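You operate a simulated robot arm through the tools that you are given. There is no shell and no other tool.

You run a simulated two-armed robot. Do the job below in one go: nothing can be reset, and whatever is moved stays where it is left.

TASK
Hold the small bin on the top of the repair table steady with one hand and put the fan from the top of the repair table in it with the other.

The check looks at the end state, three seconds after you hand in, the way a careful person would. Anything else that was tipped, shoved, dropped, spilled or broken makes it a failure.

THE ROBOT
Two 7-joint arms with two-finger grippers on one trunk, on a base that moves. Base frame: it is fixed to the floor where the robot stands at the start and does not move with it; the origin is under the middle of the robot, x ahead of it, y to its left, z up. Lengths are in m, angles in rad, forces in N, time in s.
The left shoulder is at the start at [0.099, 0.216, 1.091], the right one opposite. With the tool pointing down near the work surface each hand reaches from about 0.34 to 0.84 m from the robot's upright axis, wherever it stands, measured 20 degrees to its own side. Places, roughly: fan [0.5, -4, 0.75]; small bin [0.75, -4, 0.75]. Payload 3.18 kg a hand.
The tool frame of a hand sits at the grasp point between the pads (the TCP): z along the fingers, y along the line on which they close. The tips reach 0.03 m beyond it. The gripper opens to 0.144 m; its body begins 0.103 m behind the TCP.
Orientation is that of the tool frame in the base frame, as a unit quaternion [w, x, y, z]. With the fingers straight down and closing along the base's y, the tool's x points along the base's -x, its y along +y and its z along -z.

THE INTERFACE
- The arms move only by the tool arm_command. It takes "left_rows", "right_rows" or both (then of equal length, played together; a hand with none holds still); each is text: rows parted by semicolons, each of 7 numbers parted by spaces: the opening, from 0 (shut) to 1 (fully open), then the shift along the base's x, y, z in m, then the turn, a rotation vector about the base's x, y, z in rad. In form: fingers dx dy dz wx wy wz; .... A call has 1 to 20 rows; each row is the pose to reach, as a shift and turn from the pose commanded when the call began. Rows are played at 5 a second. More than 0.05 m and 0.15 rad between two rows, or a gripper value outside its range, and nothing of the call is played. A pose out of reach is approached as far as the arm can. The call stops where the force on the tool passes 40 N (or 10 N more than at its start, if that is more) or the arm is blocked; 0.2 s more then pass. Each finger travels about 0.1867 m/s and halts on what it meets, pressing with about 44 N; the grip force reading is that of the motor and also rises with nothing between the fingers. The clock runs only during rows and for 0.2 s after the last one: add rows that repeat a pose to give the fingers time. It gives the time, the measured TCP pose, the force on the tool (base axes), the opening and the grip force at its end, in the units of the frame above (readings bear some noise), with the torque about the TCP (base axes, N m) and any sound that the robot's microphone picked up.
- Cameras (640 x 400 px; columns grow to the right, rows downward): "scene" is now at [0.2099, -0.012, 1.2889]; the picture's right is [0.02, -1.00, 0.00], its down [-0.52, -0.01, -0.85] and it looks along [0.85, 0.02, -0.52] (base axes); focal length 290 px, centre (320, 200). "left" rides on the left gripper at [0.076, -0.016, -0.143] in its tool frame; the picture's right is [0.21, 0.98, 0.00], its down [-0.84, 0.18, -0.51] and it looks along [-0.50, 0.11, 0.86] (tool axes); focal length 218 px, centre (320, 200). "right" rides on the right gripper at [0.076, 0.016, -0.143] in its tool frame; the picture's right is [-0.21, 0.98, 0.00], its down [-0.84, -0.18, -0.51] and it looks along [-0.50, -0.11, 0.86] (tool axes); focal length 218 px, centre (320, 200). There is no depth. A picture from a camera that has moved, and an enlarged one, comes with that camera's place and axes in the base frame and with its lens. The place of the scene camera against the robot may be out by one fixed shift of up to 0.018 m in any direction.
- grab_frame(camera): a new picture of that camera. It takes no simulated time.
- raise_lower(by): moves the trunk up (or, below 0, down) by that many m; the arms and the scene camera ride with it, the base frame stays. It gives what a move gives, with no picture.
- roll_base(legs): drives the robot by 1 to 6 legs, each [ahead, left, turn to the left] in m, m and rad, along the robot's own axes; the way and the turn of a leg run together, so that a leg with both is an arc; at most 1.5 m and 3.142 rad a leg. The arms and the cameras ride along, it lands a little off, and it stops where it bumps. It gives what a move gives.
- pan_tilt(pan, tilt): turns the head with the scene camera to pan (to the left, within 1.396 rad either way) and tilt (down, from -0.506 to 1.204), counted from straight ahead of the robot (the tilt from the chest, where the trunk bows). It gives what a move gives.
- zoom(camera, box): a new picture of the part [left, top, right, bottom] of that camera's present view, enlarged. It takes no simulated time.
- sign_off(): hands the job in; it is judged then, once.

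Nothing tells you exact positions but the pictures and the camera data. Unless the task says otherwise, let go and move clear before handing in.

The tools are called after ">>>" as a command line: name --argument value ..., lists and objects as JSON in quotes. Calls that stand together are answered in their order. arm_command: Moves the arms, as the interface text tells. Its arguments: {"type":"object","properties":{"left_rows":{"type":"string"},"right_rows":{"type":"string"}},"required":[]} The other tools are called the same way: raise_lower (by) moves the trunk up or down; roll_base (legs) drives the base; pan_tilt (pan, tilt) turns the head that bears the scene camera; grab_frame (camera) takes a picture; zoom (camera, box) takes an enlarged picture of a part of a camera's view; sign_off () hands the job in.

At the start:

```text
time: 0.0
left_tcp_pos: [0.4371, 0.2329, 1.0422]
left_tcp_rot: [0.0, -0.003, 1.0, -0.001]
left_wrist_force: [-0.3, -0.1, -0.6]
left_wrist_torque: [0.01, 0.03, -0.04]
left_grip_width: 0.1438
left_grip_force: 0.1
right_tcp_pos: [0.3964, -0.1354, 1.075]
right_tcp_rot: [0.0, 0.0, 1.0, 0.0]
right_wrist_force: [0.4, 0.3, 0.8]
right_wrist_torque: [0.02, -0.02, -0.02]
right_grip_width: 0.1441
right_grip_force: 0.0
trunk travel left (down, up): [-0.175, 0.194]
robot x, y, heading: [-0.0016, 0.0001, 0.001]
head pan, tilt (commanded): [0.024, 0.548]
```

scene: 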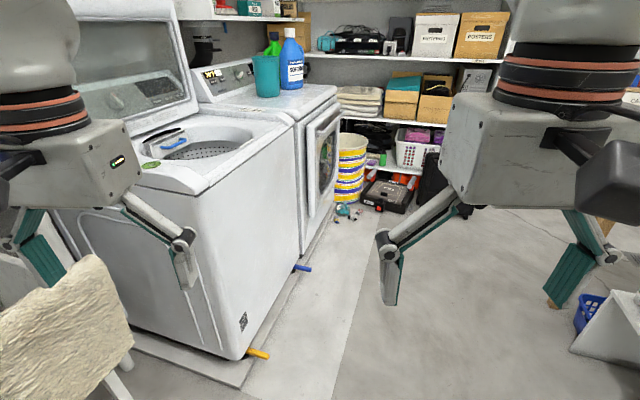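
right: 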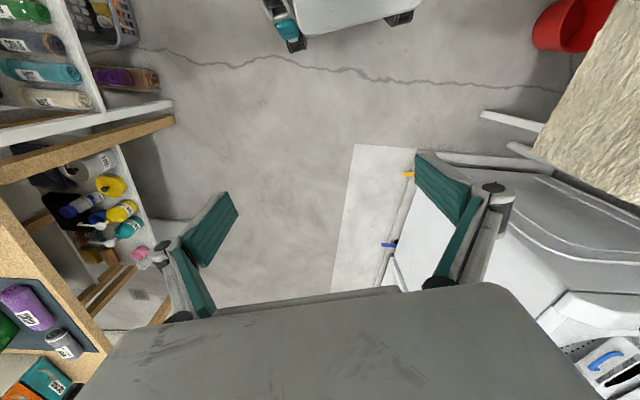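
left: 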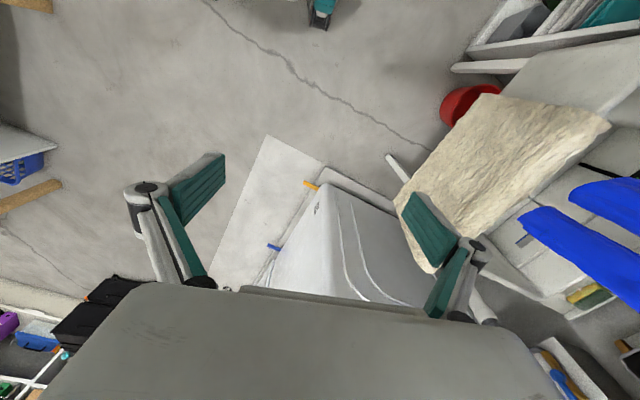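

I see a washer and dryer ahead-left, shelves ahead, and open floor to the right; the repair table should be about 4 m to my right. I'll pan the head right to see the way first.

>>> pan_tilt --pan -1.39 --tilt 0.4

```text
time: 1.5
left_tcp_pos: [0.4372, 0.2325, 1.043]
left_tcp_rot: [0.001, -0.002, 1.0, -0.001]
left_wrist_force: [-0.3, -0.1, -0.8]
left_wrist_torque: [0.03, -0.02, 0.01]
left_grip_width: 0.1438
left_grip_force: 0.0
right_tcp_pos: [0.3966, -0.1363, 1.0748]
right_tcp_rot: [0.0, 0.0, 1.0, 0.0]
right_wrist_force: [-0.2, 0.7, -0.3]
right_wrist_torque: [0.0, 0.02, -0.01]
right_grip_width: 0.1441
right_grip_force: 0.1
trunk travel left (down, up): [-0.175, 0.194]
robot x, y, heading: [-0.0002, 0.0023, -0.002]
head pan, tilt (commanded): [-1.389, 0.4]
```

The head is now turned right; I'll take a picture to see the path to the repair table.

>>> grab_frame --camera "scene"

```text
taken
camera scene: at [0.1368, -0.1052, 1.3024], right [-0.98, -0.18, 0.0], down [-0.07, 0.38, -0.92], along [0.17, -0.91, -0.39], focal length 290 px, centre (320, 200)
```

scene: 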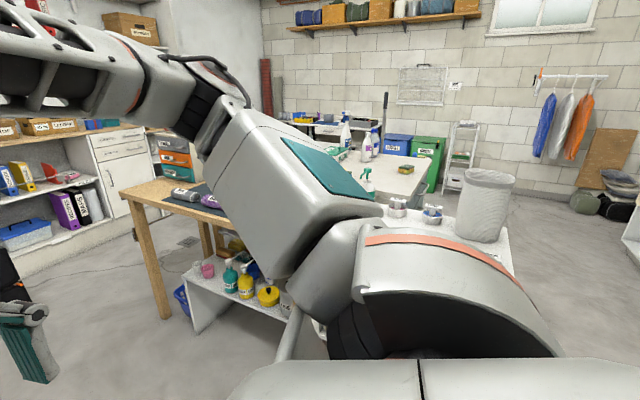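

The right arm blocks the view, but I can make out a workbench and a white cart to the right from about y = -1.2. I'll turn the base right in place and look straight ahead.

>>> roll_base --legs '[[0, 0, -0.8]]'

>>> pan_tilt --pan -0.4 --tilt 0.4

>>> grab_frame --camera "scene"

```text
time: 4.1
left_tcp_pos: [0.4694, -0.1585, 1.0423]
left_tcp_rot: [0.0, 0.396, 0.918, 0.0]
left_wrist_force: [-0.2, -0.6, -1.0]
left_wrist_torque: [0.01, -0.06, -0.03]
left_grip_width: 0.144
left_grip_force: 0.2
right_tcp_pos: [0.1708, -0.3818, 1.0758]
right_tcp_rot: [0.0, 0.398, 0.918, 0.0]
right_wrist_force: [-0.7, 0.1, -0.3]
right_wrist_torque: [-0.01, -0.03, -0.01]
right_grip_width: 0.144
right_grip_force: 0.1
trunk travel left (down, up): [-0.175, 0.194]
robot x, y, heading: [-0.0026, -0.0008, -0.816]
head pan, tilt (commanded): [-1.389, 0.4]
```

```text
time: 5.3
left_tcp_pos: [0.4688, -0.1589, 1.0429]
left_tcp_rot: [0.0, 0.397, 0.918, -0.001]
left_wrist_force: [-0.8, -0.2, -0.3]
left_wrist_torque: [0.02, 0.02, -0.01]
left_grip_width: 0.1438
left_grip_force: 0.1
right_tcp_pos: [0.1721, -0.3825, 1.0759]
right_tcp_rot: [0.0, 0.398, 0.917, 0.001]
right_wrist_force: [-0.5, -0.5, 0.5]
right_wrist_torque: [0.01, 0.0, 0.0]
right_grip_width: 0.144
right_grip_force: 0.1
trunk travel left (down, up): [-0.175, 0.194]
robot x, y, heading: [0.0026, -0.0004, -0.818]
head pan, tilt (commanded): [-0.4, 0.4]
```

```text
taken
camera scene: at [0.1147, -0.1872, 1.3024], right [-0.94, -0.35, 0.0], down [-0.13, 0.37, -0.92], along [0.32, -0.86, -0.39], focal length 290 px, centre (320, 200)
```

scene: 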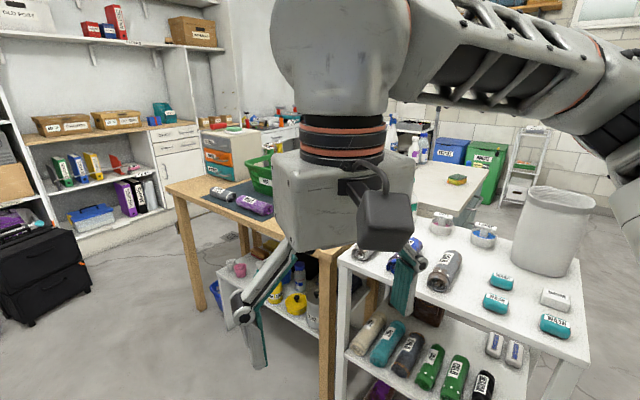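

I see a wooden table with bottles and a green basket, and a white rack of bottles next to it; the repair table must lie beyond. I'll turn further right and look both sides.

>>> roll_base --legs '[[0, 0, -0.75]]'

>>> pan_tilt --pan 0.0 --tilt 0.35

>>> grab_frame --camera "scene"

>>> pan_tilt --pan -0.6 --tilt 0.5

>>> grab_frame --camera "scene"

>>> pan_tilt --pan -1.3 --tilt 0.5

>>> grab_frame --camera "scene"

```text
time: 7.7
left_tcp_pos: [0.2308, -0.4369, 1.0434]
left_tcp_rot: [0.0, 0.707, 0.707, -0.001]
left_wrist_force: [-0.5, 0.8, -0.4]
left_wrist_torque: [0.01, 0.0, 0.0]
left_grip_width: 0.144
left_grip_force: 0.1
right_tcp_pos: [-0.1371, -0.3949, 1.0748]
right_tcp_rot: [-0.001, 0.708, 0.706, 0.0]
right_wrist_force: [-0.7, -0.3, 0.5]
right_wrist_torque: [-0.01, -0.01, -0.02]
right_grip_width: 0.1438
right_grip_force: 0.2
trunk travel left (down, up): [-0.175, 0.194]
robot x, y, heading: [0.0002, -0.002, -1.572]
head pan, tilt (commanded): [-0.4, 0.4]
```

```text
time: 8.6
left_tcp_pos: [0.23, -0.4381, 1.0427]
left_tcp_rot: [0.0, 0.707, 0.707, 0.0]
left_wrist_force: [0.0, -0.2, -0.4]
left_wrist_torque: [-0.01, 0.03, 0.0]
left_grip_width: 0.1442
left_grip_force: 0.0
right_tcp_pos: [-0.1365, -0.3953, 1.0746]
right_tcp_rot: [0.0, 0.708, 0.706, 0.001]
right_wrist_force: [-0.5, -0.5, 0.1]
right_wrist_torque: [0.02, 0.04, 0.0]
right_grip_width: 0.1442
right_grip_force: 0.0
trunk travel left (down, up): [-0.175, 0.194]
robot x, y, heading: [0.0033, 0.0007, -1.575]
head pan, tilt (commanded): [0.0, 0.351]
```

```text
taken
camera scene: at [0.001, -0.2253, 1.3069], right [-1.0, 0.0, 0.0], down [0.0, 0.34, -0.94], along [0.0, -0.94, -0.34], focal length 290 px, centre (320, 200)
```

scene: 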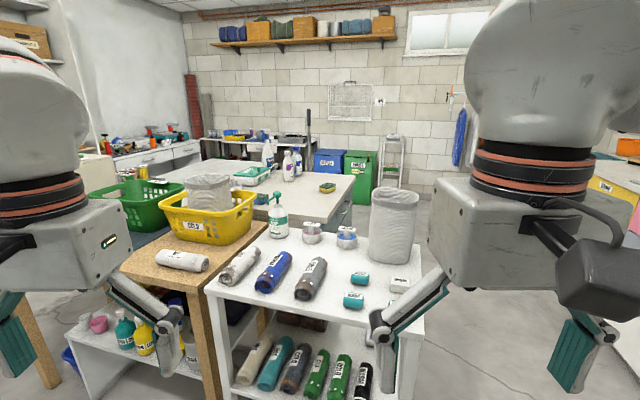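

```text
time: 9.6
left_tcp_pos: [0.2302, -0.4376, 1.0423]
left_tcp_rot: [-0.001, 0.707, 0.707, -0.001]
left_wrist_force: [-0.2, 0.2, -0.3]
left_wrist_torque: [0.0, -0.02, 0.01]
left_grip_width: 0.1439
left_grip_force: 0.1
right_tcp_pos: [-0.137, -0.3956, 1.0754]
right_tcp_rot: [0.0, 0.709, 0.706, 0.001]
right_wrist_force: [-0.2, 0.1, -0.4]
right_wrist_torque: [0.03, -0.02, -0.02]
right_grip_width: 0.1438
right_grip_force: 0.0
trunk travel left (down, up): [-0.175, 0.194]
robot x, y, heading: [-0.0012, 0.0, -1.575]
head pan, tilt (commanded): [-0.6, 0.499]
```

```text
taken
camera scene: at [-0.0501, -0.2072, 1.2933], right [-0.82, 0.57, 0.0], down [0.27, 0.39, -0.88], along [-0.5, -0.72, -0.48], focal length 290 px, centre (320, 200)
```

scene: 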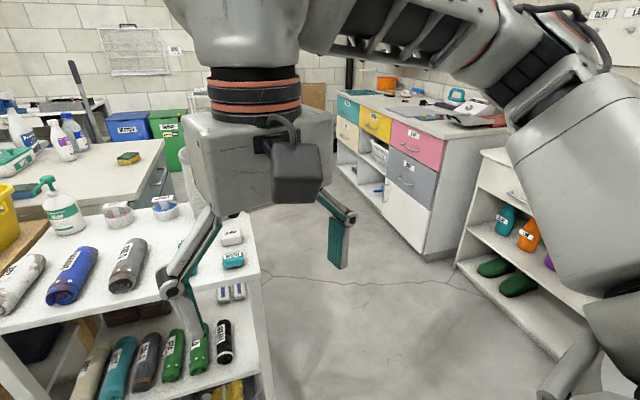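

```text
time: 10.7
left_tcp_pos: [0.2325, -0.4382, 1.043]
left_tcp_rot: [-0.001, 0.707, 0.707, -0.001]
left_wrist_force: [0.4, 0.5, -0.6]
left_wrist_torque: [0.01, -0.03, -0.03]
left_grip_width: 0.144
left_grip_force: 0.0
right_tcp_pos: [-0.1373, -0.3956, 1.0748]
right_tcp_rot: [-0.001, 0.708, 0.706, 0.0]
right_wrist_force: [0.1, -0.2, -0.3]
right_wrist_torque: [0.01, 0.0, 0.02]
right_grip_width: 0.1439
right_grip_force: 0.1
trunk travel left (down, up): [-0.175, 0.194]
robot x, y, heading: [-0.0006, -0.0, -1.572]
head pan, tilt (commanded): [-1.3, 0.499]
```

```text
taken
camera scene: at [-0.0863, -0.1563, 1.2933], right [-0.26, 0.96, 0.0], down [0.46, 0.13, -0.88], along [-0.85, -0.23, -0.48], focal length 290 px, centre (320, 200)
```

scene: 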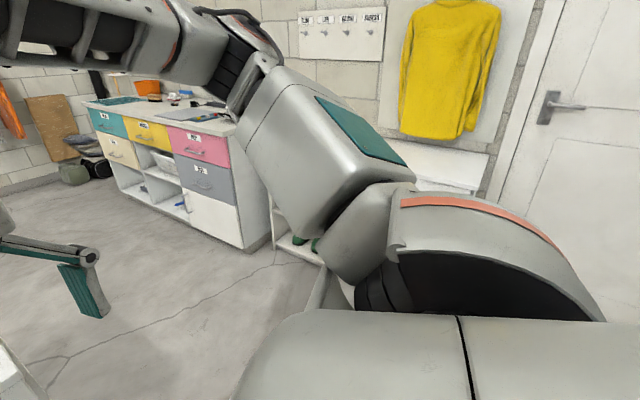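

The places given project to roughly pixel (262–281, 141) in the straight-ahead view, i.e. the far table behind the grey centre table. I'll look straight again and enlarge.

>>> pan_tilt --pan 0.0 --tilt 0.35

>>> zoom --camera "scene" --box '[180, 100, 340, 200]'

>>> zoom --camera "scene" --box '[60, 100, 420, 325]'

```text
time: 12.1
left_tcp_pos: [0.2317, -0.4382, 1.0432]
left_tcp_rot: [0.0, 0.707, 0.707, 0.0]
left_wrist_force: [0.6, -0.7, -0.8]
left_wrist_torque: [-0.03, -0.01, 0.02]
left_grip_width: 0.1441
left_grip_force: 0.1
right_tcp_pos: [-0.1367, -0.3957, 1.0766]
right_tcp_rot: [-0.002, 0.708, 0.706, 0.0]
right_wrist_force: [-0.3, -0.2, 1.3]
right_wrist_torque: [-0.01, -0.01, 0.01]
right_grip_width: 0.144
right_grip_force: 0.0
trunk travel left (down, up): [-0.175, 0.194]
robot x, y, heading: [-0.0005, -0.0015, -1.567]
head pan, tilt (commanded): [0.0, 0.351]
```

```text
4.00 times, centred on (260, 150) of scene
camera zoom: at [0.0011, -0.2253, 1.3069], right [-1.0, 0.0, 0.0], down [0.0, 0.34, -0.94], along [0.0, -0.94, -0.34], focal length 1160 px, centre (560, 400)
```

zoom: 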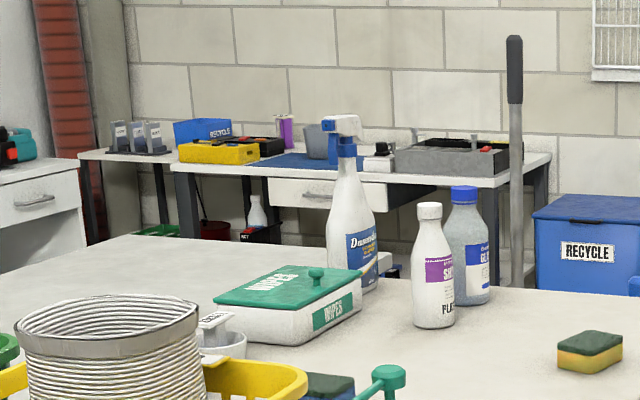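

```text
1.78 times, centred on (240, 212) of scene
camera zoom: at [0.0011, -0.2253, 1.3069], right [-1.0, 0.0, 0.0], down [0.0, 0.34, -0.94], along [0.0, -0.94, -0.34], focal length 516 px, centre (462, 178)
```

zoom: 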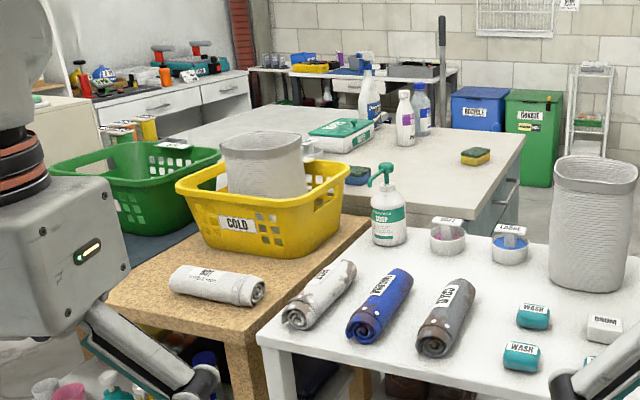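

The repair table is the one against the back wall (toolbox, a small grey bin, something white by it). A clear aisle runs to my right between the white rack (x≈-0.4) and the dresser (x≈-1.5). I'll check with the wrist cameras before strafing right.

>>> grab_frame --camera "right"

>>> grab_frame --camera "left"

>>> pan_tilt --pan -1.0 --tilt 0.9

>>> grab_frame --camera "scene"

```text
taken
camera right: at [-0.1204, -0.3209, 1.2173], right [0.98, -0.21, 0.0], down [-0.18, -0.84, 0.51], along [-0.11, -0.49, -0.86], focal length 218 px, centre (320, 200)
```

right: 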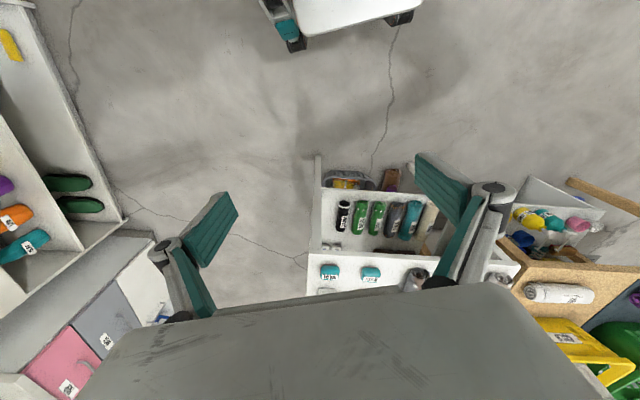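

```text
taken
camera left: at [0.215, -0.3617, 1.1853], right [0.98, 0.21, 0.0], down [0.18, -0.84, 0.51], along [0.1, -0.5, -0.86], focal length 218 px, centre (320, 200)
```

left: 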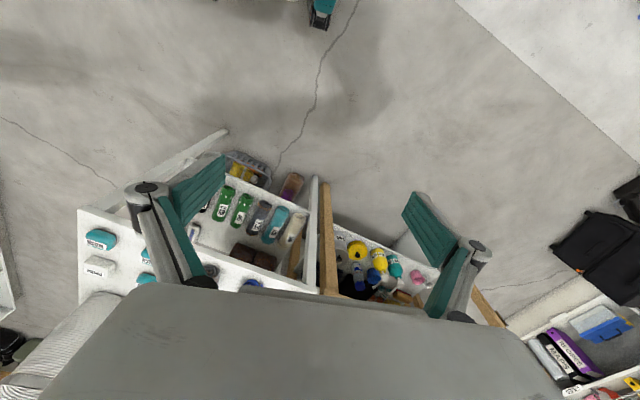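

```text
time: 13.4
left_tcp_pos: [0.2304, -0.4373, 1.0435]
left_tcp_rot: [-0.001, 0.707, 0.707, -0.001]
left_wrist_force: [-0.4, -0.5, -0.4]
left_wrist_torque: [0.0, 0.05, 0.02]
left_grip_width: 0.144
left_grip_force: 0.1
right_tcp_pos: [-0.1367, -0.3954, 1.075]
right_tcp_rot: [0.0, 0.708, 0.706, 0.0]
right_wrist_force: [0.5, 0.2, 0.0]
right_wrist_torque: [-0.01, 0.0, -0.02]
right_grip_width: 0.144
right_grip_force: 0.0
trunk travel left (down, up): [-0.175, 0.194]
robot x, y, heading: [0.002, -0.0006, -1.57]
head pan, tilt (commanded): [-1.0, 0.901]
```

```text
taken
camera scene: at [-0.0622, -0.1728, 1.2594], right [-0.54, 0.84, 0.0], down [0.66, 0.42, -0.62], along [-0.52, -0.33, -0.78], focal length 290 px, centre (320, 200)
```

scene: 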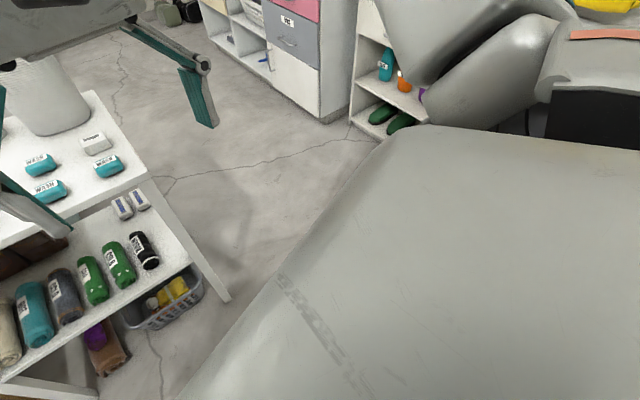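

Aisle floor looks clear. I'll raise the trunk so the arms clear the things on the tables, then strafe right into the aisle.

>>> raise_lower --by 0.18

>>> roll_base --legs '[[0, -0.88, 0]]'

>>> pan_tilt --pan 0.0 --tilt 0.5

>>> grab_frame --camera "scene"

>>> grab_frame --camera "left"

>>> grab_frame --camera "right"

```text
time: 15.4
left_tcp_pos: [0.2314, -0.4374, 1.2234]
left_tcp_rot: [-0.002, 0.707, 0.707, 0.0]
left_wrist_force: [0.8, 0.2, 0.7]
left_wrist_torque: [-0.03, -0.02, 0.03]
left_grip_width: 0.1439
left_grip_force: 0.0
right_tcp_pos: [-0.1372, -0.3954, 1.2552]
right_tcp_rot: [-0.001, 0.709, 0.706, 0.0]
right_wrist_force: [-0.6, 0.3, -0.1]
right_wrist_torque: [0.02, 0.0, -0.02]
right_grip_width: 0.1441
right_grip_force: 0.2
trunk travel left (down, up): [-0.355, 0.014]
robot x, y, heading: [0.0013, -0.0015, -1.571]
head pan, tilt (commanded): [-1.0, 0.901]
```

```text
time: 23.3
left_tcp_pos: [-0.6295, -0.4349, 1.2235]
left_tcp_rot: [-0.001, 0.708, 0.706, 0.0]
left_wrist_force: [-0.3, 0.3, -0.7]
left_wrist_torque: [-0.02, 0.02, 0.0]
left_grip_width: 0.1438
left_grip_force: 0.1
right_tcp_pos: [-0.9967, -0.3939, 1.2546]
right_tcp_rot: [-0.001, 0.708, 0.706, 0.001]
right_wrist_force: [-0.1, 0.4, -0.3]
right_wrist_torque: [0.02, 0.0, 0.02]
right_grip_width: 0.1441
right_grip_force: 0.0
trunk travel left (down, up): [-0.355, 0.014]
robot x, y, heading: [-0.8585, 0.0027, -1.572]
head pan, tilt (commanded): [-1.0, 0.901]
```

```text
time: 24.6
left_tcp_pos: [-0.6293, -0.4346, 1.2229]
left_tcp_rot: [-0.001, 0.707, 0.707, -0.001]
left_wrist_force: [-0.7, -0.3, -0.2]
left_wrist_torque: [-0.01, -0.01, 0.0]
left_grip_width: 0.144
left_grip_force: 0.1
right_tcp_pos: [-0.9978, -0.3942, 1.2553]
right_tcp_rot: [0.0, 0.708, 0.707, 0.0]
right_wrist_force: [-0.4, 0.8, 0.1]
right_wrist_torque: [0.04, 0.02, 0.0]
right_grip_width: 0.1439
right_grip_force: 0.0
trunk travel left (down, up): [-0.355, 0.014]
robot x, y, heading: [-0.8591, 0.0011, -1.575]
head pan, tilt (commanded): [0.0, 0.499]
```

```text
taken
camera scene: at [-0.8596, -0.1426, 1.4788], right [-1.0, 0.0, 0.0], down [0.0, 0.48, -0.88], along [0.0, -0.88, -0.48], focal length 290 px, centre (320, 200)
```

scene: 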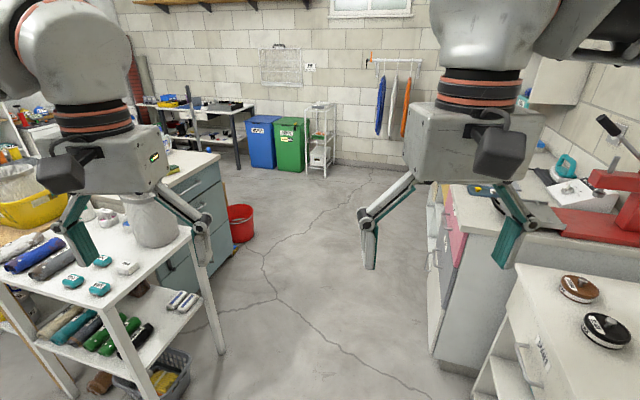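

```text
taken
camera left: at [-0.6456, -0.3588, 1.3653], right [0.98, 0.21, 0.0], down [0.18, -0.84, 0.51], along [0.1, -0.5, -0.86], focal length 218 px, centre (320, 200)
```

left: 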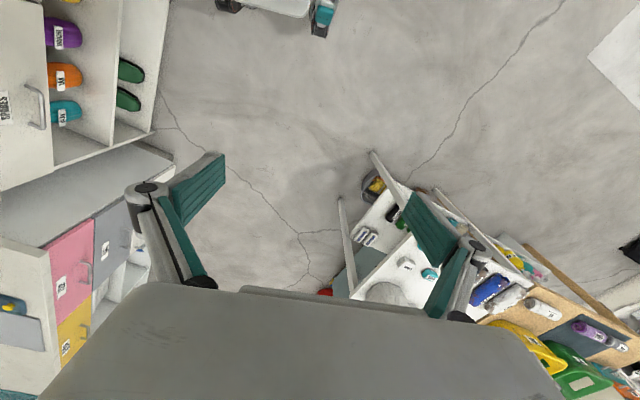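

```text
taken
camera right: at [-0.981, -0.3185, 1.3973], right [0.98, -0.21, 0.0], down [-0.18, -0.84, 0.51], along [-0.11, -0.49, -0.86], focal length 218 px, centre (320, 200)
```

right: 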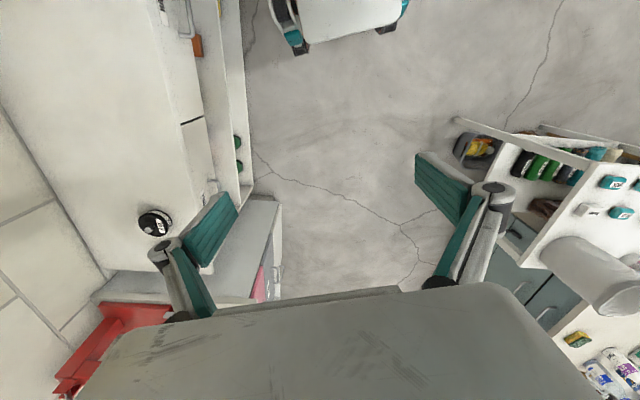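

The aisle ahead is clear: white rack to the left (edge x≈-0.35), dresser to the right (edge x≈-1.47), red bucket near (-0.1,-2.4), and the repair table at the back left. I'll drive forward down the aisle centre.

>>> roll_base --legs '[[0.0, -0.05, 0], [1.3, 0, 0]]'

>>> pan_tilt --pan 0.3 --tilt 0.5

>>> grab_frame --camera "scene"

>>> grab_frame --camera "left"

```text
time: 31.9
left_tcp_pos: [-0.702, -1.7464, 1.224]
left_tcp_rot: [0.0, 0.714, 0.701, -0.001]
left_wrist_force: [-0.9, -0.5, -0.3]
left_wrist_torque: [0.02, 0.02, 0.03]
left_grip_width: 0.1439
left_grip_force: 0.0
right_tcp_pos: [-1.0713, -1.6996, 1.2552]
right_tcp_rot: [-0.001, 0.715, 0.7, 0.001]
right_wrist_force: [-0.1, -0.5, -0.1]
right_wrist_torque: [0.01, 0.01, -0.02]
right_grip_width: 0.1439
right_grip_force: 0.1
trunk travel left (down, up): [-0.355, 0.014]
robot x, y, heading: [-0.9261, -1.3068, -1.594]
head pan, tilt (commanded): [0.0, 0.499]
```

```text
time: 32.7
left_tcp_pos: [-0.7018, -1.747, 1.2232]
left_tcp_rot: [-0.001, 0.714, 0.7, -0.001]
left_wrist_force: [0.0, 0.3, 0.6]
left_wrist_torque: [-0.01, -0.03, 0.01]
left_grip_width: 0.144
left_grip_force: 0.1
right_tcp_pos: [-1.0706, -1.6984, 1.2552]
right_tcp_rot: [0.0, 0.714, 0.7, 0.001]
right_wrist_force: [0.5, -0.1, -0.3]
right_wrist_torque: [0.0, 0.01, 0.0]
right_grip_width: 0.144
right_grip_force: 0.2
trunk travel left (down, up): [-0.355, 0.014]
robot x, y, heading: [-0.9237, -1.3073, -1.591]
head pan, tilt (commanded): [0.3, 0.499]
```

```text
taken
camera scene: at [-0.9001, -1.4469, 1.4789], right [-0.96, -0.27, 0.0], down [-0.13, 0.46, -0.88], along [0.24, -0.84, -0.48], focal length 290 px, centre (320, 200)
```

scene: 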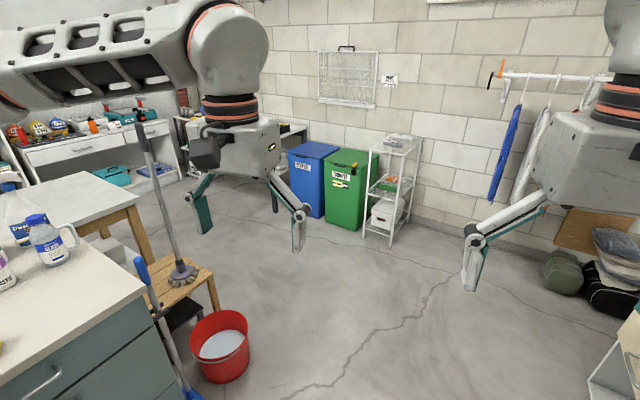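

```text
taken
camera left: at [-0.7177, -1.6707, 1.3653], right [0.98, 0.19, 0.0], down [0.16, -0.85, 0.51], along [0.1, -0.5, -0.86], focal length 218 px, centre (320, 200)
```

left: 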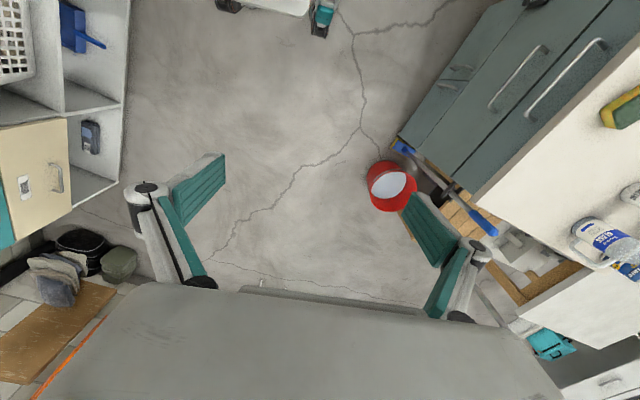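

The wall side has blue and green bins and a wire shelf (y≈-3.5); a red bucket stands at about (-0.17,-2.16) with a stool and another desk behind it. I'll drive a bit further and look left toward the repair table.

>>> roll_base --legs '[[1.0, 0, 0.02]]'

>>> pan_tilt --pan 0.95 --tilt 0.5

>>> grab_frame --camera "scene"

>>> grab_frame --camera "left"

>>> pan_tilt --pan 0.3 --tilt 0.6

>>> grab_frame --camera "scene"

```text
time: 37.9
left_tcp_pos: [-0.7179, -2.7428, 1.2235]
left_tcp_rot: [0.0, 0.712, 0.703, 0.0]
left_wrist_force: [0.2, -0.1, 0.4]
left_wrist_torque: [-0.01, 0.01, 0.01]
left_grip_width: 0.1439
left_grip_force: 0.1
right_tcp_pos: [-1.087, -2.696, 1.2552]
right_tcp_rot: [0.0, 0.713, 0.701, 0.001]
right_wrist_force: [-0.4, 0.5, -0.1]
right_wrist_torque: [0.0, -0.02, 0.03]
right_grip_width: 0.144
right_grip_force: 0.0
trunk travel left (down, up): [-0.355, 0.014]
robot x, y, heading: [-0.9466, -2.3025, -1.58]
head pan, tilt (commanded): [0.3, 0.499]
```

```text
time: 38.9
left_tcp_pos: [-0.719, -2.7414, 1.2223]
left_tcp_rot: [-0.001, 0.712, 0.702, -0.001]
left_wrist_force: [0.0, -0.8, 0.7]
left_wrist_torque: [-0.03, 0.02, -0.02]
left_grip_width: 0.1441
left_grip_force: 0.1
right_tcp_pos: [-1.0863, -2.6956, 1.2555]
right_tcp_rot: [-0.001, 0.712, 0.702, 0.002]
right_wrist_force: [0.3, 0.3, 0.2]
right_wrist_torque: [0.0, -0.01, 0.01]
right_grip_width: 0.144
right_grip_force: 0.0
trunk travel left (down, up): [-0.355, 0.014]
robot x, y, heading: [-0.9418, -2.303, -1.588]
head pan, tilt (commanded): [0.949, 0.499]
```

```text
taken
camera scene: at [-0.8706, -2.4104, 1.4788], right [-0.6, -0.8, 0.0], down [-0.38, 0.29, -0.88], along [0.71, -0.52, -0.48], focal length 290 px, centre (320, 200)
```

scene: 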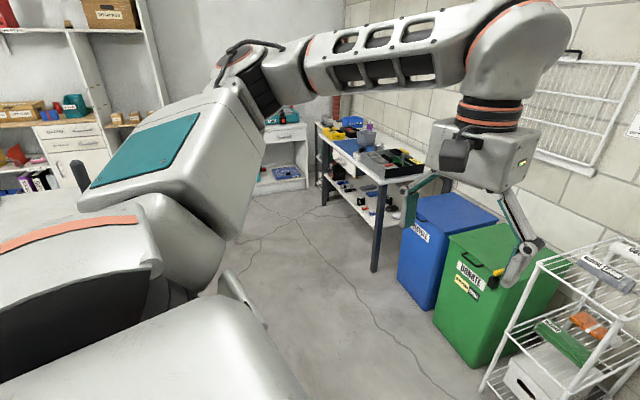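

```text
taken
camera left: at [-0.7344, -2.6662, 1.3653], right [0.98, 0.2, 0.0], down [0.17, -0.85, 0.51], along [0.1, -0.5, -0.86], focal length 218 px, centre (320, 200)
```

left: 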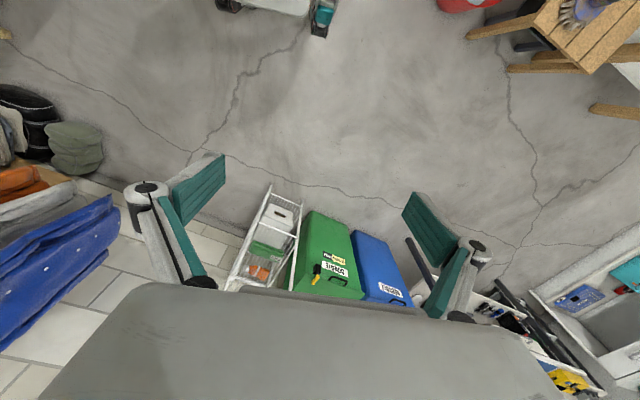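

```text
time: 39.9
left_tcp_pos: [-0.7188, -2.743, 1.2228]
left_tcp_rot: [0.0, 0.712, 0.703, -0.001]
left_wrist_force: [-1.0, -0.8, 0.1]
left_wrist_torque: [-0.02, 0.0, 0.0]
left_grip_width: 0.1439
left_grip_force: 0.0
right_tcp_pos: [-1.0864, -2.696, 1.2558]
right_tcp_rot: [-0.001, 0.712, 0.702, 0.001]
right_wrist_force: [0.4, 0.0, 0.2]
right_wrist_torque: [-0.01, -0.02, -0.01]
right_grip_width: 0.144
right_grip_force: 0.0
trunk travel left (down, up): [-0.355, 0.014]
robot x, y, heading: [-0.9427, -2.3017, -1.585]
head pan, tilt (commanded): [0.3, 0.6]
```

```text
taken
camera scene: at [-0.9188, -2.4409, 1.4698], right [-0.96, -0.28, 0.0], down [-0.16, 0.54, -0.83], along [0.23, -0.79, -0.56], focal length 290 px, centre (320, 200)
```

scene: 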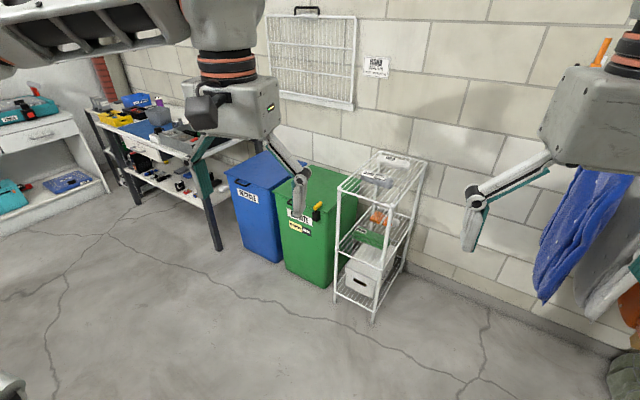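

The repair table's front feet are near (0.22,-3.71) and (1.24,-4.01), so it's angled about -0.28 rad. The corridor between the stool (y≈-2.45) and the bins/table is ~1.2 m wide; I'll move diagonally along it with arms kept high.

>>> roll_base --legs '[[0.5, 0.34, 0], [0.2, 0.9, 0]]'

>>> pan_tilt --pan 0.3 --tilt 0.6

>>> grab_frame --camera "scene"

>>> grab_frame --camera "left"

>>> grab_frame --camera "right"

```text
time: 51.3
left_tcp_pos: [0.4835, -3.4889, 1.2223]
left_tcp_rot: [-0.001, 0.722, 0.692, -0.002]
left_wrist_force: [-0.4, -0.1, -0.5]
left_wrist_torque: [-0.02, 0.01, -0.02]
left_grip_width: 0.144
left_grip_force: 0.0
right_tcp_pos: [0.1178, -3.4312, 1.2554]
right_tcp_rot: [-0.001, 0.723, 0.691, 0.0]
right_wrist_force: [0.0, 0.1, 0.6]
right_wrist_torque: [0.03, 0.0, -0.04]
right_grip_width: 0.1439
right_grip_force: 0.0
trunk travel left (down, up): [-0.355, 0.014]
robot x, y, heading: [0.275, -3.044, -1.622]
head pan, tilt (commanded): [0.3, 0.6]
```

```text
time: 51.9
left_tcp_pos: [0.4837, -3.4895, 1.2221]
left_tcp_rot: [-0.001, 0.722, 0.692, -0.001]
left_wrist_force: [0.2, 0.3, -1.3]
left_wrist_torque: [0.01, 0.01, 0.02]
left_grip_width: 0.144
left_grip_force: 0.0
right_tcp_pos: [0.1187, -3.4315, 1.2545]
right_tcp_rot: [0.0, 0.723, 0.691, 0.0]
right_wrist_force: [0.6, 0.1, 0.4]
right_wrist_torque: [0.01, 0.01, 0.01]
right_grip_width: 0.1439
right_grip_force: 0.1
trunk travel left (down, up): [-0.355, 0.014]
robot x, y, heading: [0.2721, -3.0433, -1.619]
head pan, tilt (commanded): [0.3, 0.6]
```

```text
taken
camera scene: at [0.2937, -3.1813, 1.4698], right [-0.97, -0.25, 0.0], down [-0.14, 0.55, -0.83], along [0.21, -0.8, -0.56], focal length 290 px, centre (320, 200)
```

scene: 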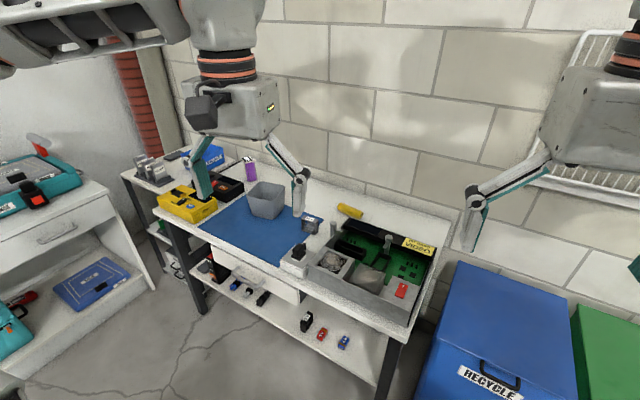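

```text
taken
camera left: at [0.4707, -3.4121, 1.3653], right [0.99, 0.17, 0.0], down [0.14, -0.85, 0.51], along [0.08, -0.5, -0.86], focal length 218 px, centre (320, 200)
```

left: 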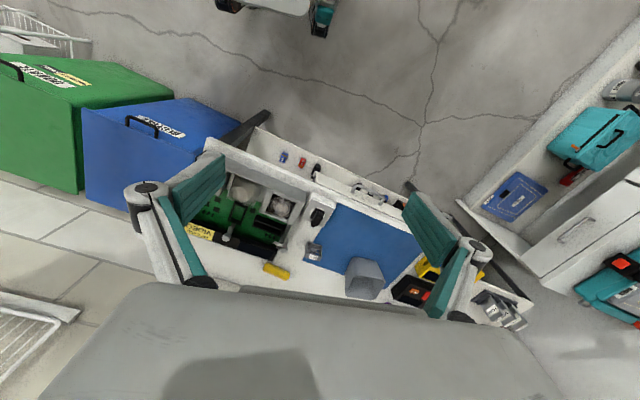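

```text
taken
camera right: at [0.1376, -3.357, 1.3974], right [0.97, -0.25, 0.0], down [-0.22, -0.83, 0.51], along [-0.13, -0.49, -0.86], focal length 218 px, centre (320, 200)
```

right: 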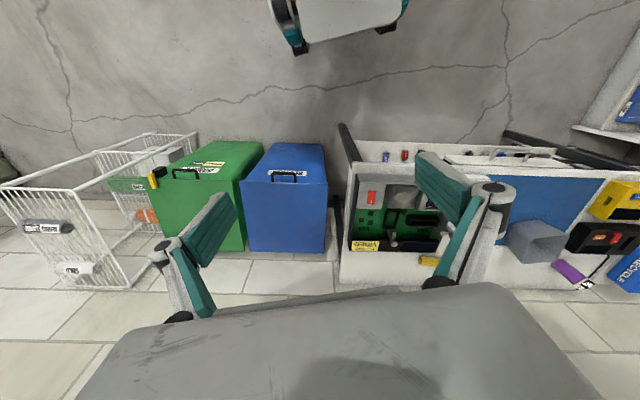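

The table top shows an open green-board case, a blue mat, a grey bin and small things between. I'll enlarge to identify the fan.

>>> zoom --camera "scene" --box '[200, 150, 440, 300]'

>>> zoom --camera "left" --box '[180, 130, 520, 340]'

```text
2.67 times, centred on (320, 225) of scene
camera zoom: at [0.2937, -3.1813, 1.4698], right [-0.97, -0.25, 0.0], down [-0.14, 0.55, -0.83], along [0.21, -0.8, -0.56], focal length 773 px, centre (320, 133)
```

zoom: 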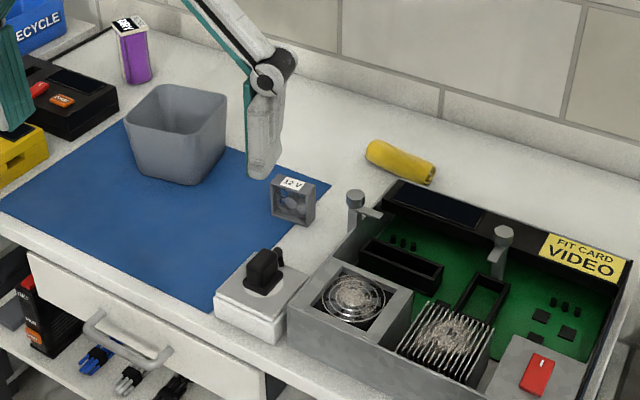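

```text
1.88 times, centred on (350, 235) of left
camera zoom: at [0.4707, -3.4121, 1.3653], right [0.99, 0.17, 0.0], down [0.14, -0.85, 0.51], along [0.08, -0.5, -0.86], focal length 411 px, centre (264, 134)
```

zoom: 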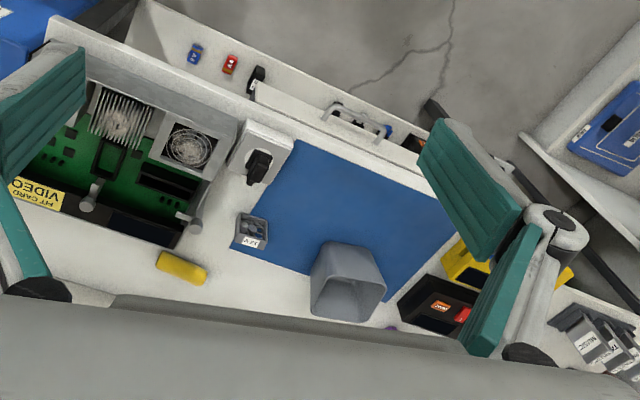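

The fan is the small square "12 V" unit standing at roughly (0.54,-3.98) on the mat corner; the grey bin is at about (0.74,-4.04). I'll square up to the table (heading ≈ -1.87) and stand centred, ~0.6 m from both, so the left hand takes the bin and the right the fan.

>>> roll_base --legs '[[0, 0, -0.249], [0, 0.63, 0], [0.12, 0, 0]]'

>>> pan_tilt --pan 0.0 --tilt 0.95

>>> grab_frame --camera "scene"

>>> grab_frame --camera "left"

>>> grab_frame --camera "right"

```text
time: 59.6
left_tcp_pos: [0.9552, -3.8146, 1.2228]
left_tcp_rot: [-0.001, 0.795, 0.607, -0.001]
left_wrist_force: [-0.2, 0.0, -0.3]
left_wrist_torque: [0.01, -0.04, -0.03]
left_grip_width: 0.144
left_grip_force: 0.0
right_tcp_pos: [0.6111, -3.6765, 1.2553]
right_tcp_rot: [0.0, 0.796, 0.606, 0.001]
right_wrist_force: [0.1, -0.2, -0.2]
right_wrist_torque: [0.03, -0.02, -0.05]
right_grip_width: 0.144
right_grip_force: 0.1
trunk travel left (down, up): [-0.355, 0.014]
robot x, y, heading: [0.8495, -3.328, -1.842]
head pan, tilt (commanded): [0.3, 0.6]
```

```text
time: 60.4
left_tcp_pos: [0.956, -3.8131, 1.2236]
left_tcp_rot: [-0.001, 0.795, 0.607, 0.0]
left_wrist_force: [-0.6, -0.4, -0.4]
left_wrist_torque: [-0.03, 0.01, -0.04]
left_grip_width: 0.1441
left_grip_force: 0.1
right_tcp_pos: [0.6118, -3.6764, 1.2561]
right_tcp_rot: [0.0, 0.795, 0.606, 0.0]
right_wrist_force: [0.4, 0.4, 0.1]
right_wrist_torque: [0.01, 0.0, -0.01]
right_grip_width: 0.1442
right_grip_force: 0.1
trunk travel left (down, up): [-0.355, 0.014]
robot x, y, heading: [0.8451, -3.3315, -1.842]
head pan, tilt (commanded): [0.0, 0.949]
```

```text
taken
camera scene: at [0.8198, -3.4529, 1.4415], right [-0.96, 0.27, 0.0], down [0.22, 0.78, -0.58], along [-0.16, -0.56, -0.81], focal length 290 px, centre (320, 200)
```

scene: 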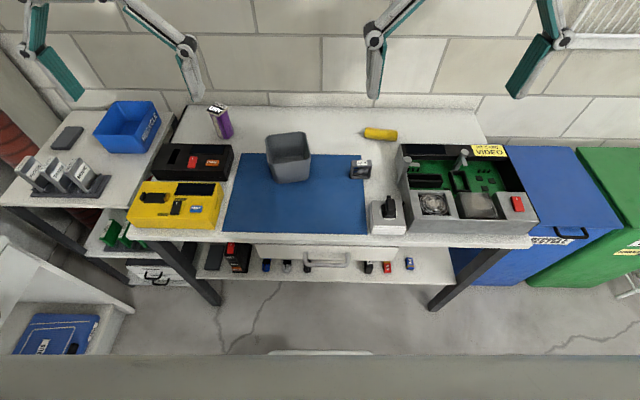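

```text
taken
camera left: at [0.9602, -3.7355, 1.3655], right [1.0, -0.06, 0.0], down [-0.05, -0.86, 0.51], along [-0.03, -0.51, -0.86], focal length 218 px, centre (320, 200)
```

left: 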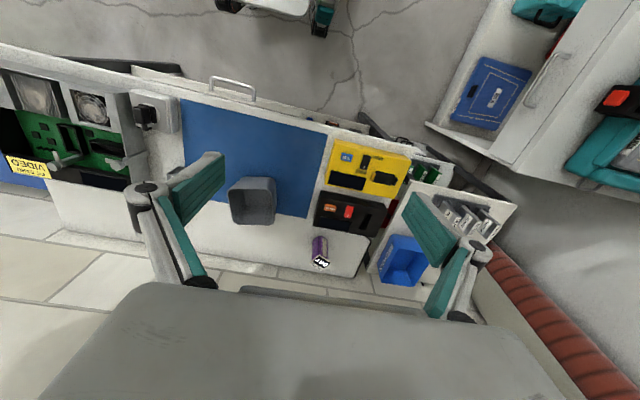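

```text
taken
camera right: at [0.6478, -3.6079, 1.3975], right [0.89, -0.46, 0.0], down [-0.4, -0.76, 0.51], along [-0.23, -0.45, -0.86], focal length 218 px, centre (320, 200)
```

right: 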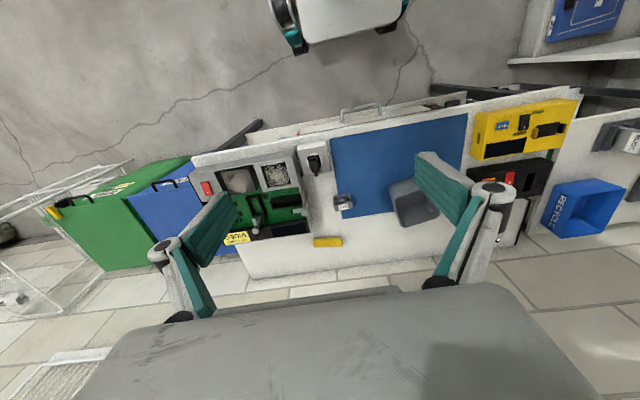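

Well placed: the bin is ahead-left and the fan ahead-right. I'll enlarge both for exact locations from the scene and wrist cameras.

>>> zoom --camera "scene" --box '[240, 100, 440, 225]'

>>> zoom --camera "right" --box '[280, 120, 480, 245]'

>>> zoom --camera "left" --box '[120, 130, 320, 255]'

```text
3.20 times, centred on (340, 162) of scene
camera zoom: at [0.8198, -3.4529, 1.4415], right [-0.96, 0.27, 0.0], down [0.22, 0.78, -0.58], along [-0.16, -0.56, -0.81], focal length 928 px, centre (256, 320)
```

zoom: 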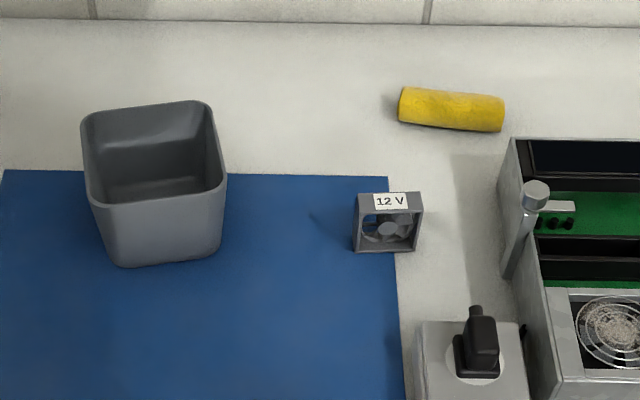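

```text
3.20 times, centred on (380, 182) of right
camera zoom: at [0.6478, -3.6079, 1.3975], right [0.89, -0.46, 0.0], down [-0.4, -0.76, 0.51], along [-0.23, -0.45, -0.86], focal length 698 px, centre (128, 256)
```

zoom: 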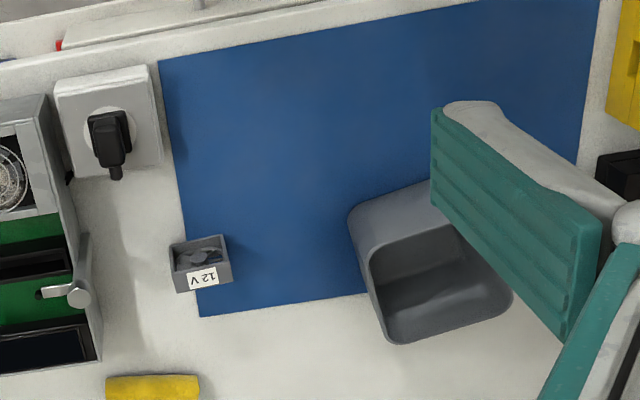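

```text
3.20 times, centred on (220, 192) of left
camera zoom: at [0.9602, -3.7355, 1.3655], right [1.0, -0.06, 0.0], down [-0.05, -0.86, 0.51], along [-0.03, -0.51, -0.86], focal length 698 px, centre (640, 224)
```

zoom: 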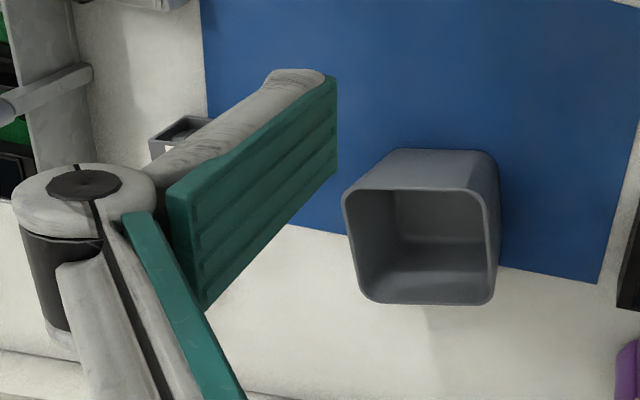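

The fan is an upright ~60×60×25 mm frame at about (0.545,-3.97), its face toward me; the bin rim is at z≈0.84, roughly 0.12 m wide, centre about (0.75,-4.06). I'll come slightly closer and to the left, then lower the trunk.

>>> roll_base --legs '[[0.08, 0.05, 0]]'

>>> raise_lower --by -0.15

>>> grab_frame --camera "scene"

>>> zoom --camera "left" --box '[120, 100, 440, 300]'

>>> zoom --camera "right" --box '[240, 60, 560, 260]'

```text
time: 61.6
left_tcp_pos: [0.9837, -3.9038, 1.222]
left_tcp_rot: [0.0, 0.795, 0.606, -0.001]
left_wrist_force: [-0.5, -0.4, 0.4]
left_wrist_torque: [0.05, 0.0, -0.02]
left_grip_width: 0.144
left_grip_force: 0.0
right_tcp_pos: [0.6395, -3.7667, 1.2548]
right_tcp_rot: [-0.001, 0.795, 0.606, 0.0]
right_wrist_force: [-0.1, -0.2, -0.2]
right_wrist_torque: [0.03, 0.01, -0.03]
right_grip_width: 0.1439
right_grip_force: 0.1
trunk travel left (down, up): [-0.355, 0.014]
robot x, y, heading: [0.8787, -3.4195, -1.839]
head pan, tilt (commanded): [0.0, 0.949]
```

```text
time: 63.3
left_tcp_pos: [0.9842, -3.9017, 1.0744]
left_tcp_rot: [-0.001, 0.795, 0.606, -0.001]
left_wrist_force: [0.1, -0.7, 0.9]
left_wrist_torque: [-0.03, 0.0, -0.03]
left_grip_width: 0.144
left_grip_force: 0.1
right_tcp_pos: [0.6396, -3.7654, 1.1081]
right_tcp_rot: [0.001, 0.796, 0.606, 0.0]
right_wrist_force: [-0.2, 0.0, 0.5]
right_wrist_torque: [-0.02, 0.0, -0.02]
right_grip_width: 0.1439
right_grip_force: 0.1
trunk travel left (down, up): [-0.205, 0.164]
robot x, y, heading: [0.8772, -3.4168, -1.843]
head pan, tilt (commanded): [0.0, 0.949]
```

```text
taken
camera scene: at [0.8343, -3.5914, 1.2884], right [-0.96, 0.27, 0.0], down [0.22, 0.78, -0.58], along [-0.16, -0.56, -0.81], focal length 290 px, centre (320, 200)
```

scene: 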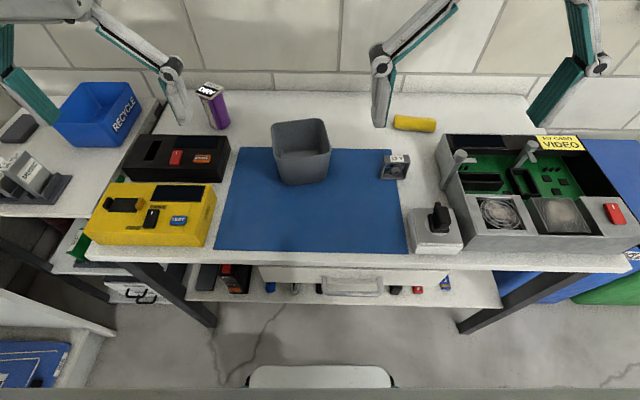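

```text
2.00 times, centred on (280, 200) of left
camera zoom: at [0.9886, -3.8241, 1.2164], right [1.0, -0.06, 0.0], down [-0.05, -0.86, 0.51], along [-0.03, -0.51, -0.86], focal length 436 px, centre (400, 200)
```

zoom: 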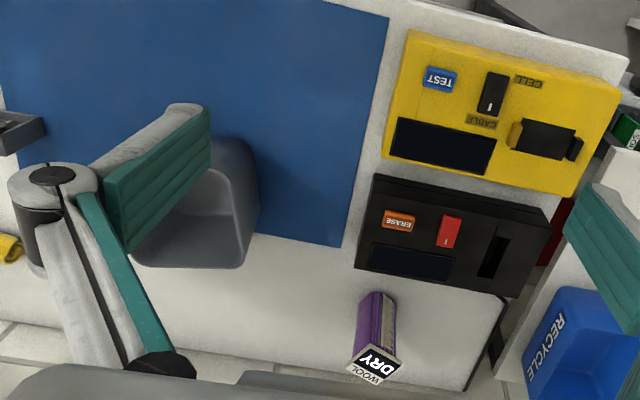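

```text
2.00 times, centred on (400, 160) of right
camera zoom: at [0.6761, -3.6965, 1.2484], right [0.89, -0.46, 0.0], down [-0.4, -0.76, 0.51], along [-0.23, -0.45, -0.86], focal length 436 px, centre (160, 280)
```

zoom: 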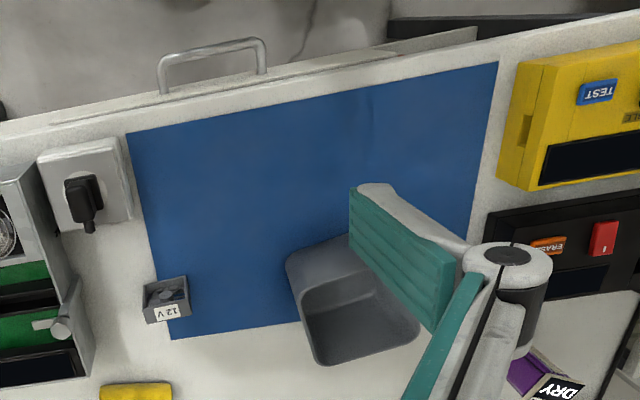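

Both objects are within easy reach and the table is clear of the base. I'll move the left hand above the bin and the right hand above the fan, still high, for close-up pictures.

>>> arm_command --left_rows "1 -0.0286 -0.0219 -0.0134 0 0 0.0257; 1 -0.0571 -0.0437 -0.0269 0 0 0.0514; 1 -0.0857 -0.0656 -0.0403 0 0 0.0771; 1 -0.1143 -0.0874 -0.0537 0 0 0.1029; 1 -0.1429 -0.1093 -0.0671 0 0 0.1286; 1 -0.1714 -0.1311 -0.0806 0 0 0.1543; 1 -0.2 -0.153 -0.094 0 0 0.18; 1 -0.2 -0.153 -0.094 0 0 0.18" --right_rows "1 -0.0136 -0.0314 -0.0183 0 0 0; 1 -0.0271 -0.0629 -0.0366 0 0 0; 1 -0.0407 -0.0943 -0.0549 0 0 0; 1 -0.0543 -0.1257 -0.0731 0 0 0; 1 -0.0679 -0.1571 -0.0914 0 0 0; 1 -0.0814 -0.1886 -0.1097 0 0 0; 1 -0.095 -0.22 -0.128 0 0 0; 1 -0.095 -0.22 -0.128 0 0 0"

>>> grab_frame --camera "left"

>>> grab_frame --camera "right"

>>> grab_frame --camera "scene"

```text
time: 65.1
left_tcp_pos: [0.7853, -4.0565, 0.9786]
left_tcp_rot: [0.0, 0.737, 0.675, -0.001]
left_wrist_force: [0.3, -0.4, -0.3]
left_wrist_torque: [-0.03, 0.03, -0.01]
left_grip_width: 0.1441
left_grip_force: 0.1
right_tcp_pos: [0.5457, -3.9865, 0.9797]
right_tcp_rot: [0.0, 0.796, 0.606, -0.002]
right_wrist_force: [0.2, 1.0, 0.8]
right_wrist_torque: [0.01, 0.03, 0.0]
right_grip_width: 0.1439
right_grip_force: 0.0
trunk travel left (down, up): [-0.205, 0.164]
robot x, y, heading: [0.8783, -3.4173, -1.836]
head pan, tilt (commanded): [0.0, 0.949]
```

```text
taken
camera left: at [0.7762, -3.9786, 1.122], right [0.99, 0.12, 0.0], down [0.11, -0.85, 0.51], along [0.06, -0.5, -0.86], focal length 218 px, centre (320, 200)
```

left: 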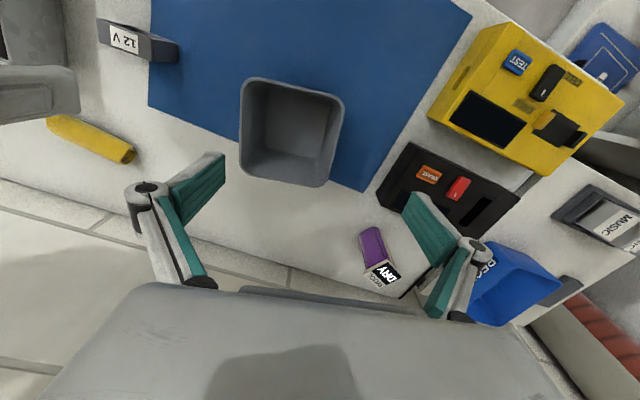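

```text
taken
camera right: at [0.5825, -3.9187, 1.1211], right [0.89, -0.46, 0.0], down [-0.4, -0.76, 0.51], along [-0.23, -0.45, -0.86], focal length 218 px, centre (320, 200)
```

right: 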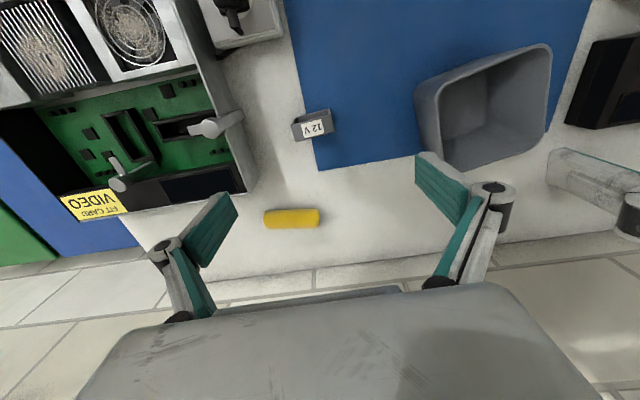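

```text
taken
camera scene: at [0.8347, -3.5913, 1.2885], right [-0.96, 0.27, 0.0], down [0.22, 0.78, -0.58], along [-0.16, -0.56, -0.81], focal length 290 px, centre (320, 200)
```

scene: 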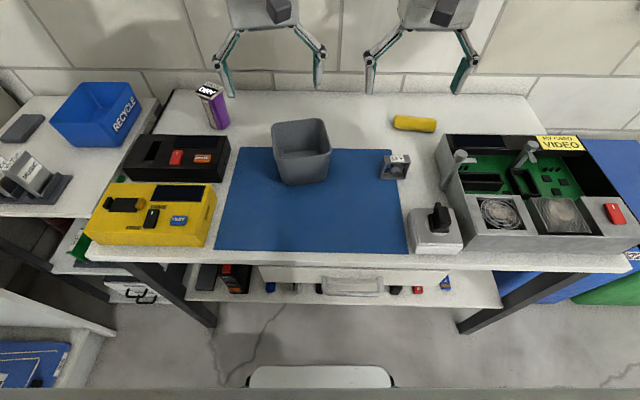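

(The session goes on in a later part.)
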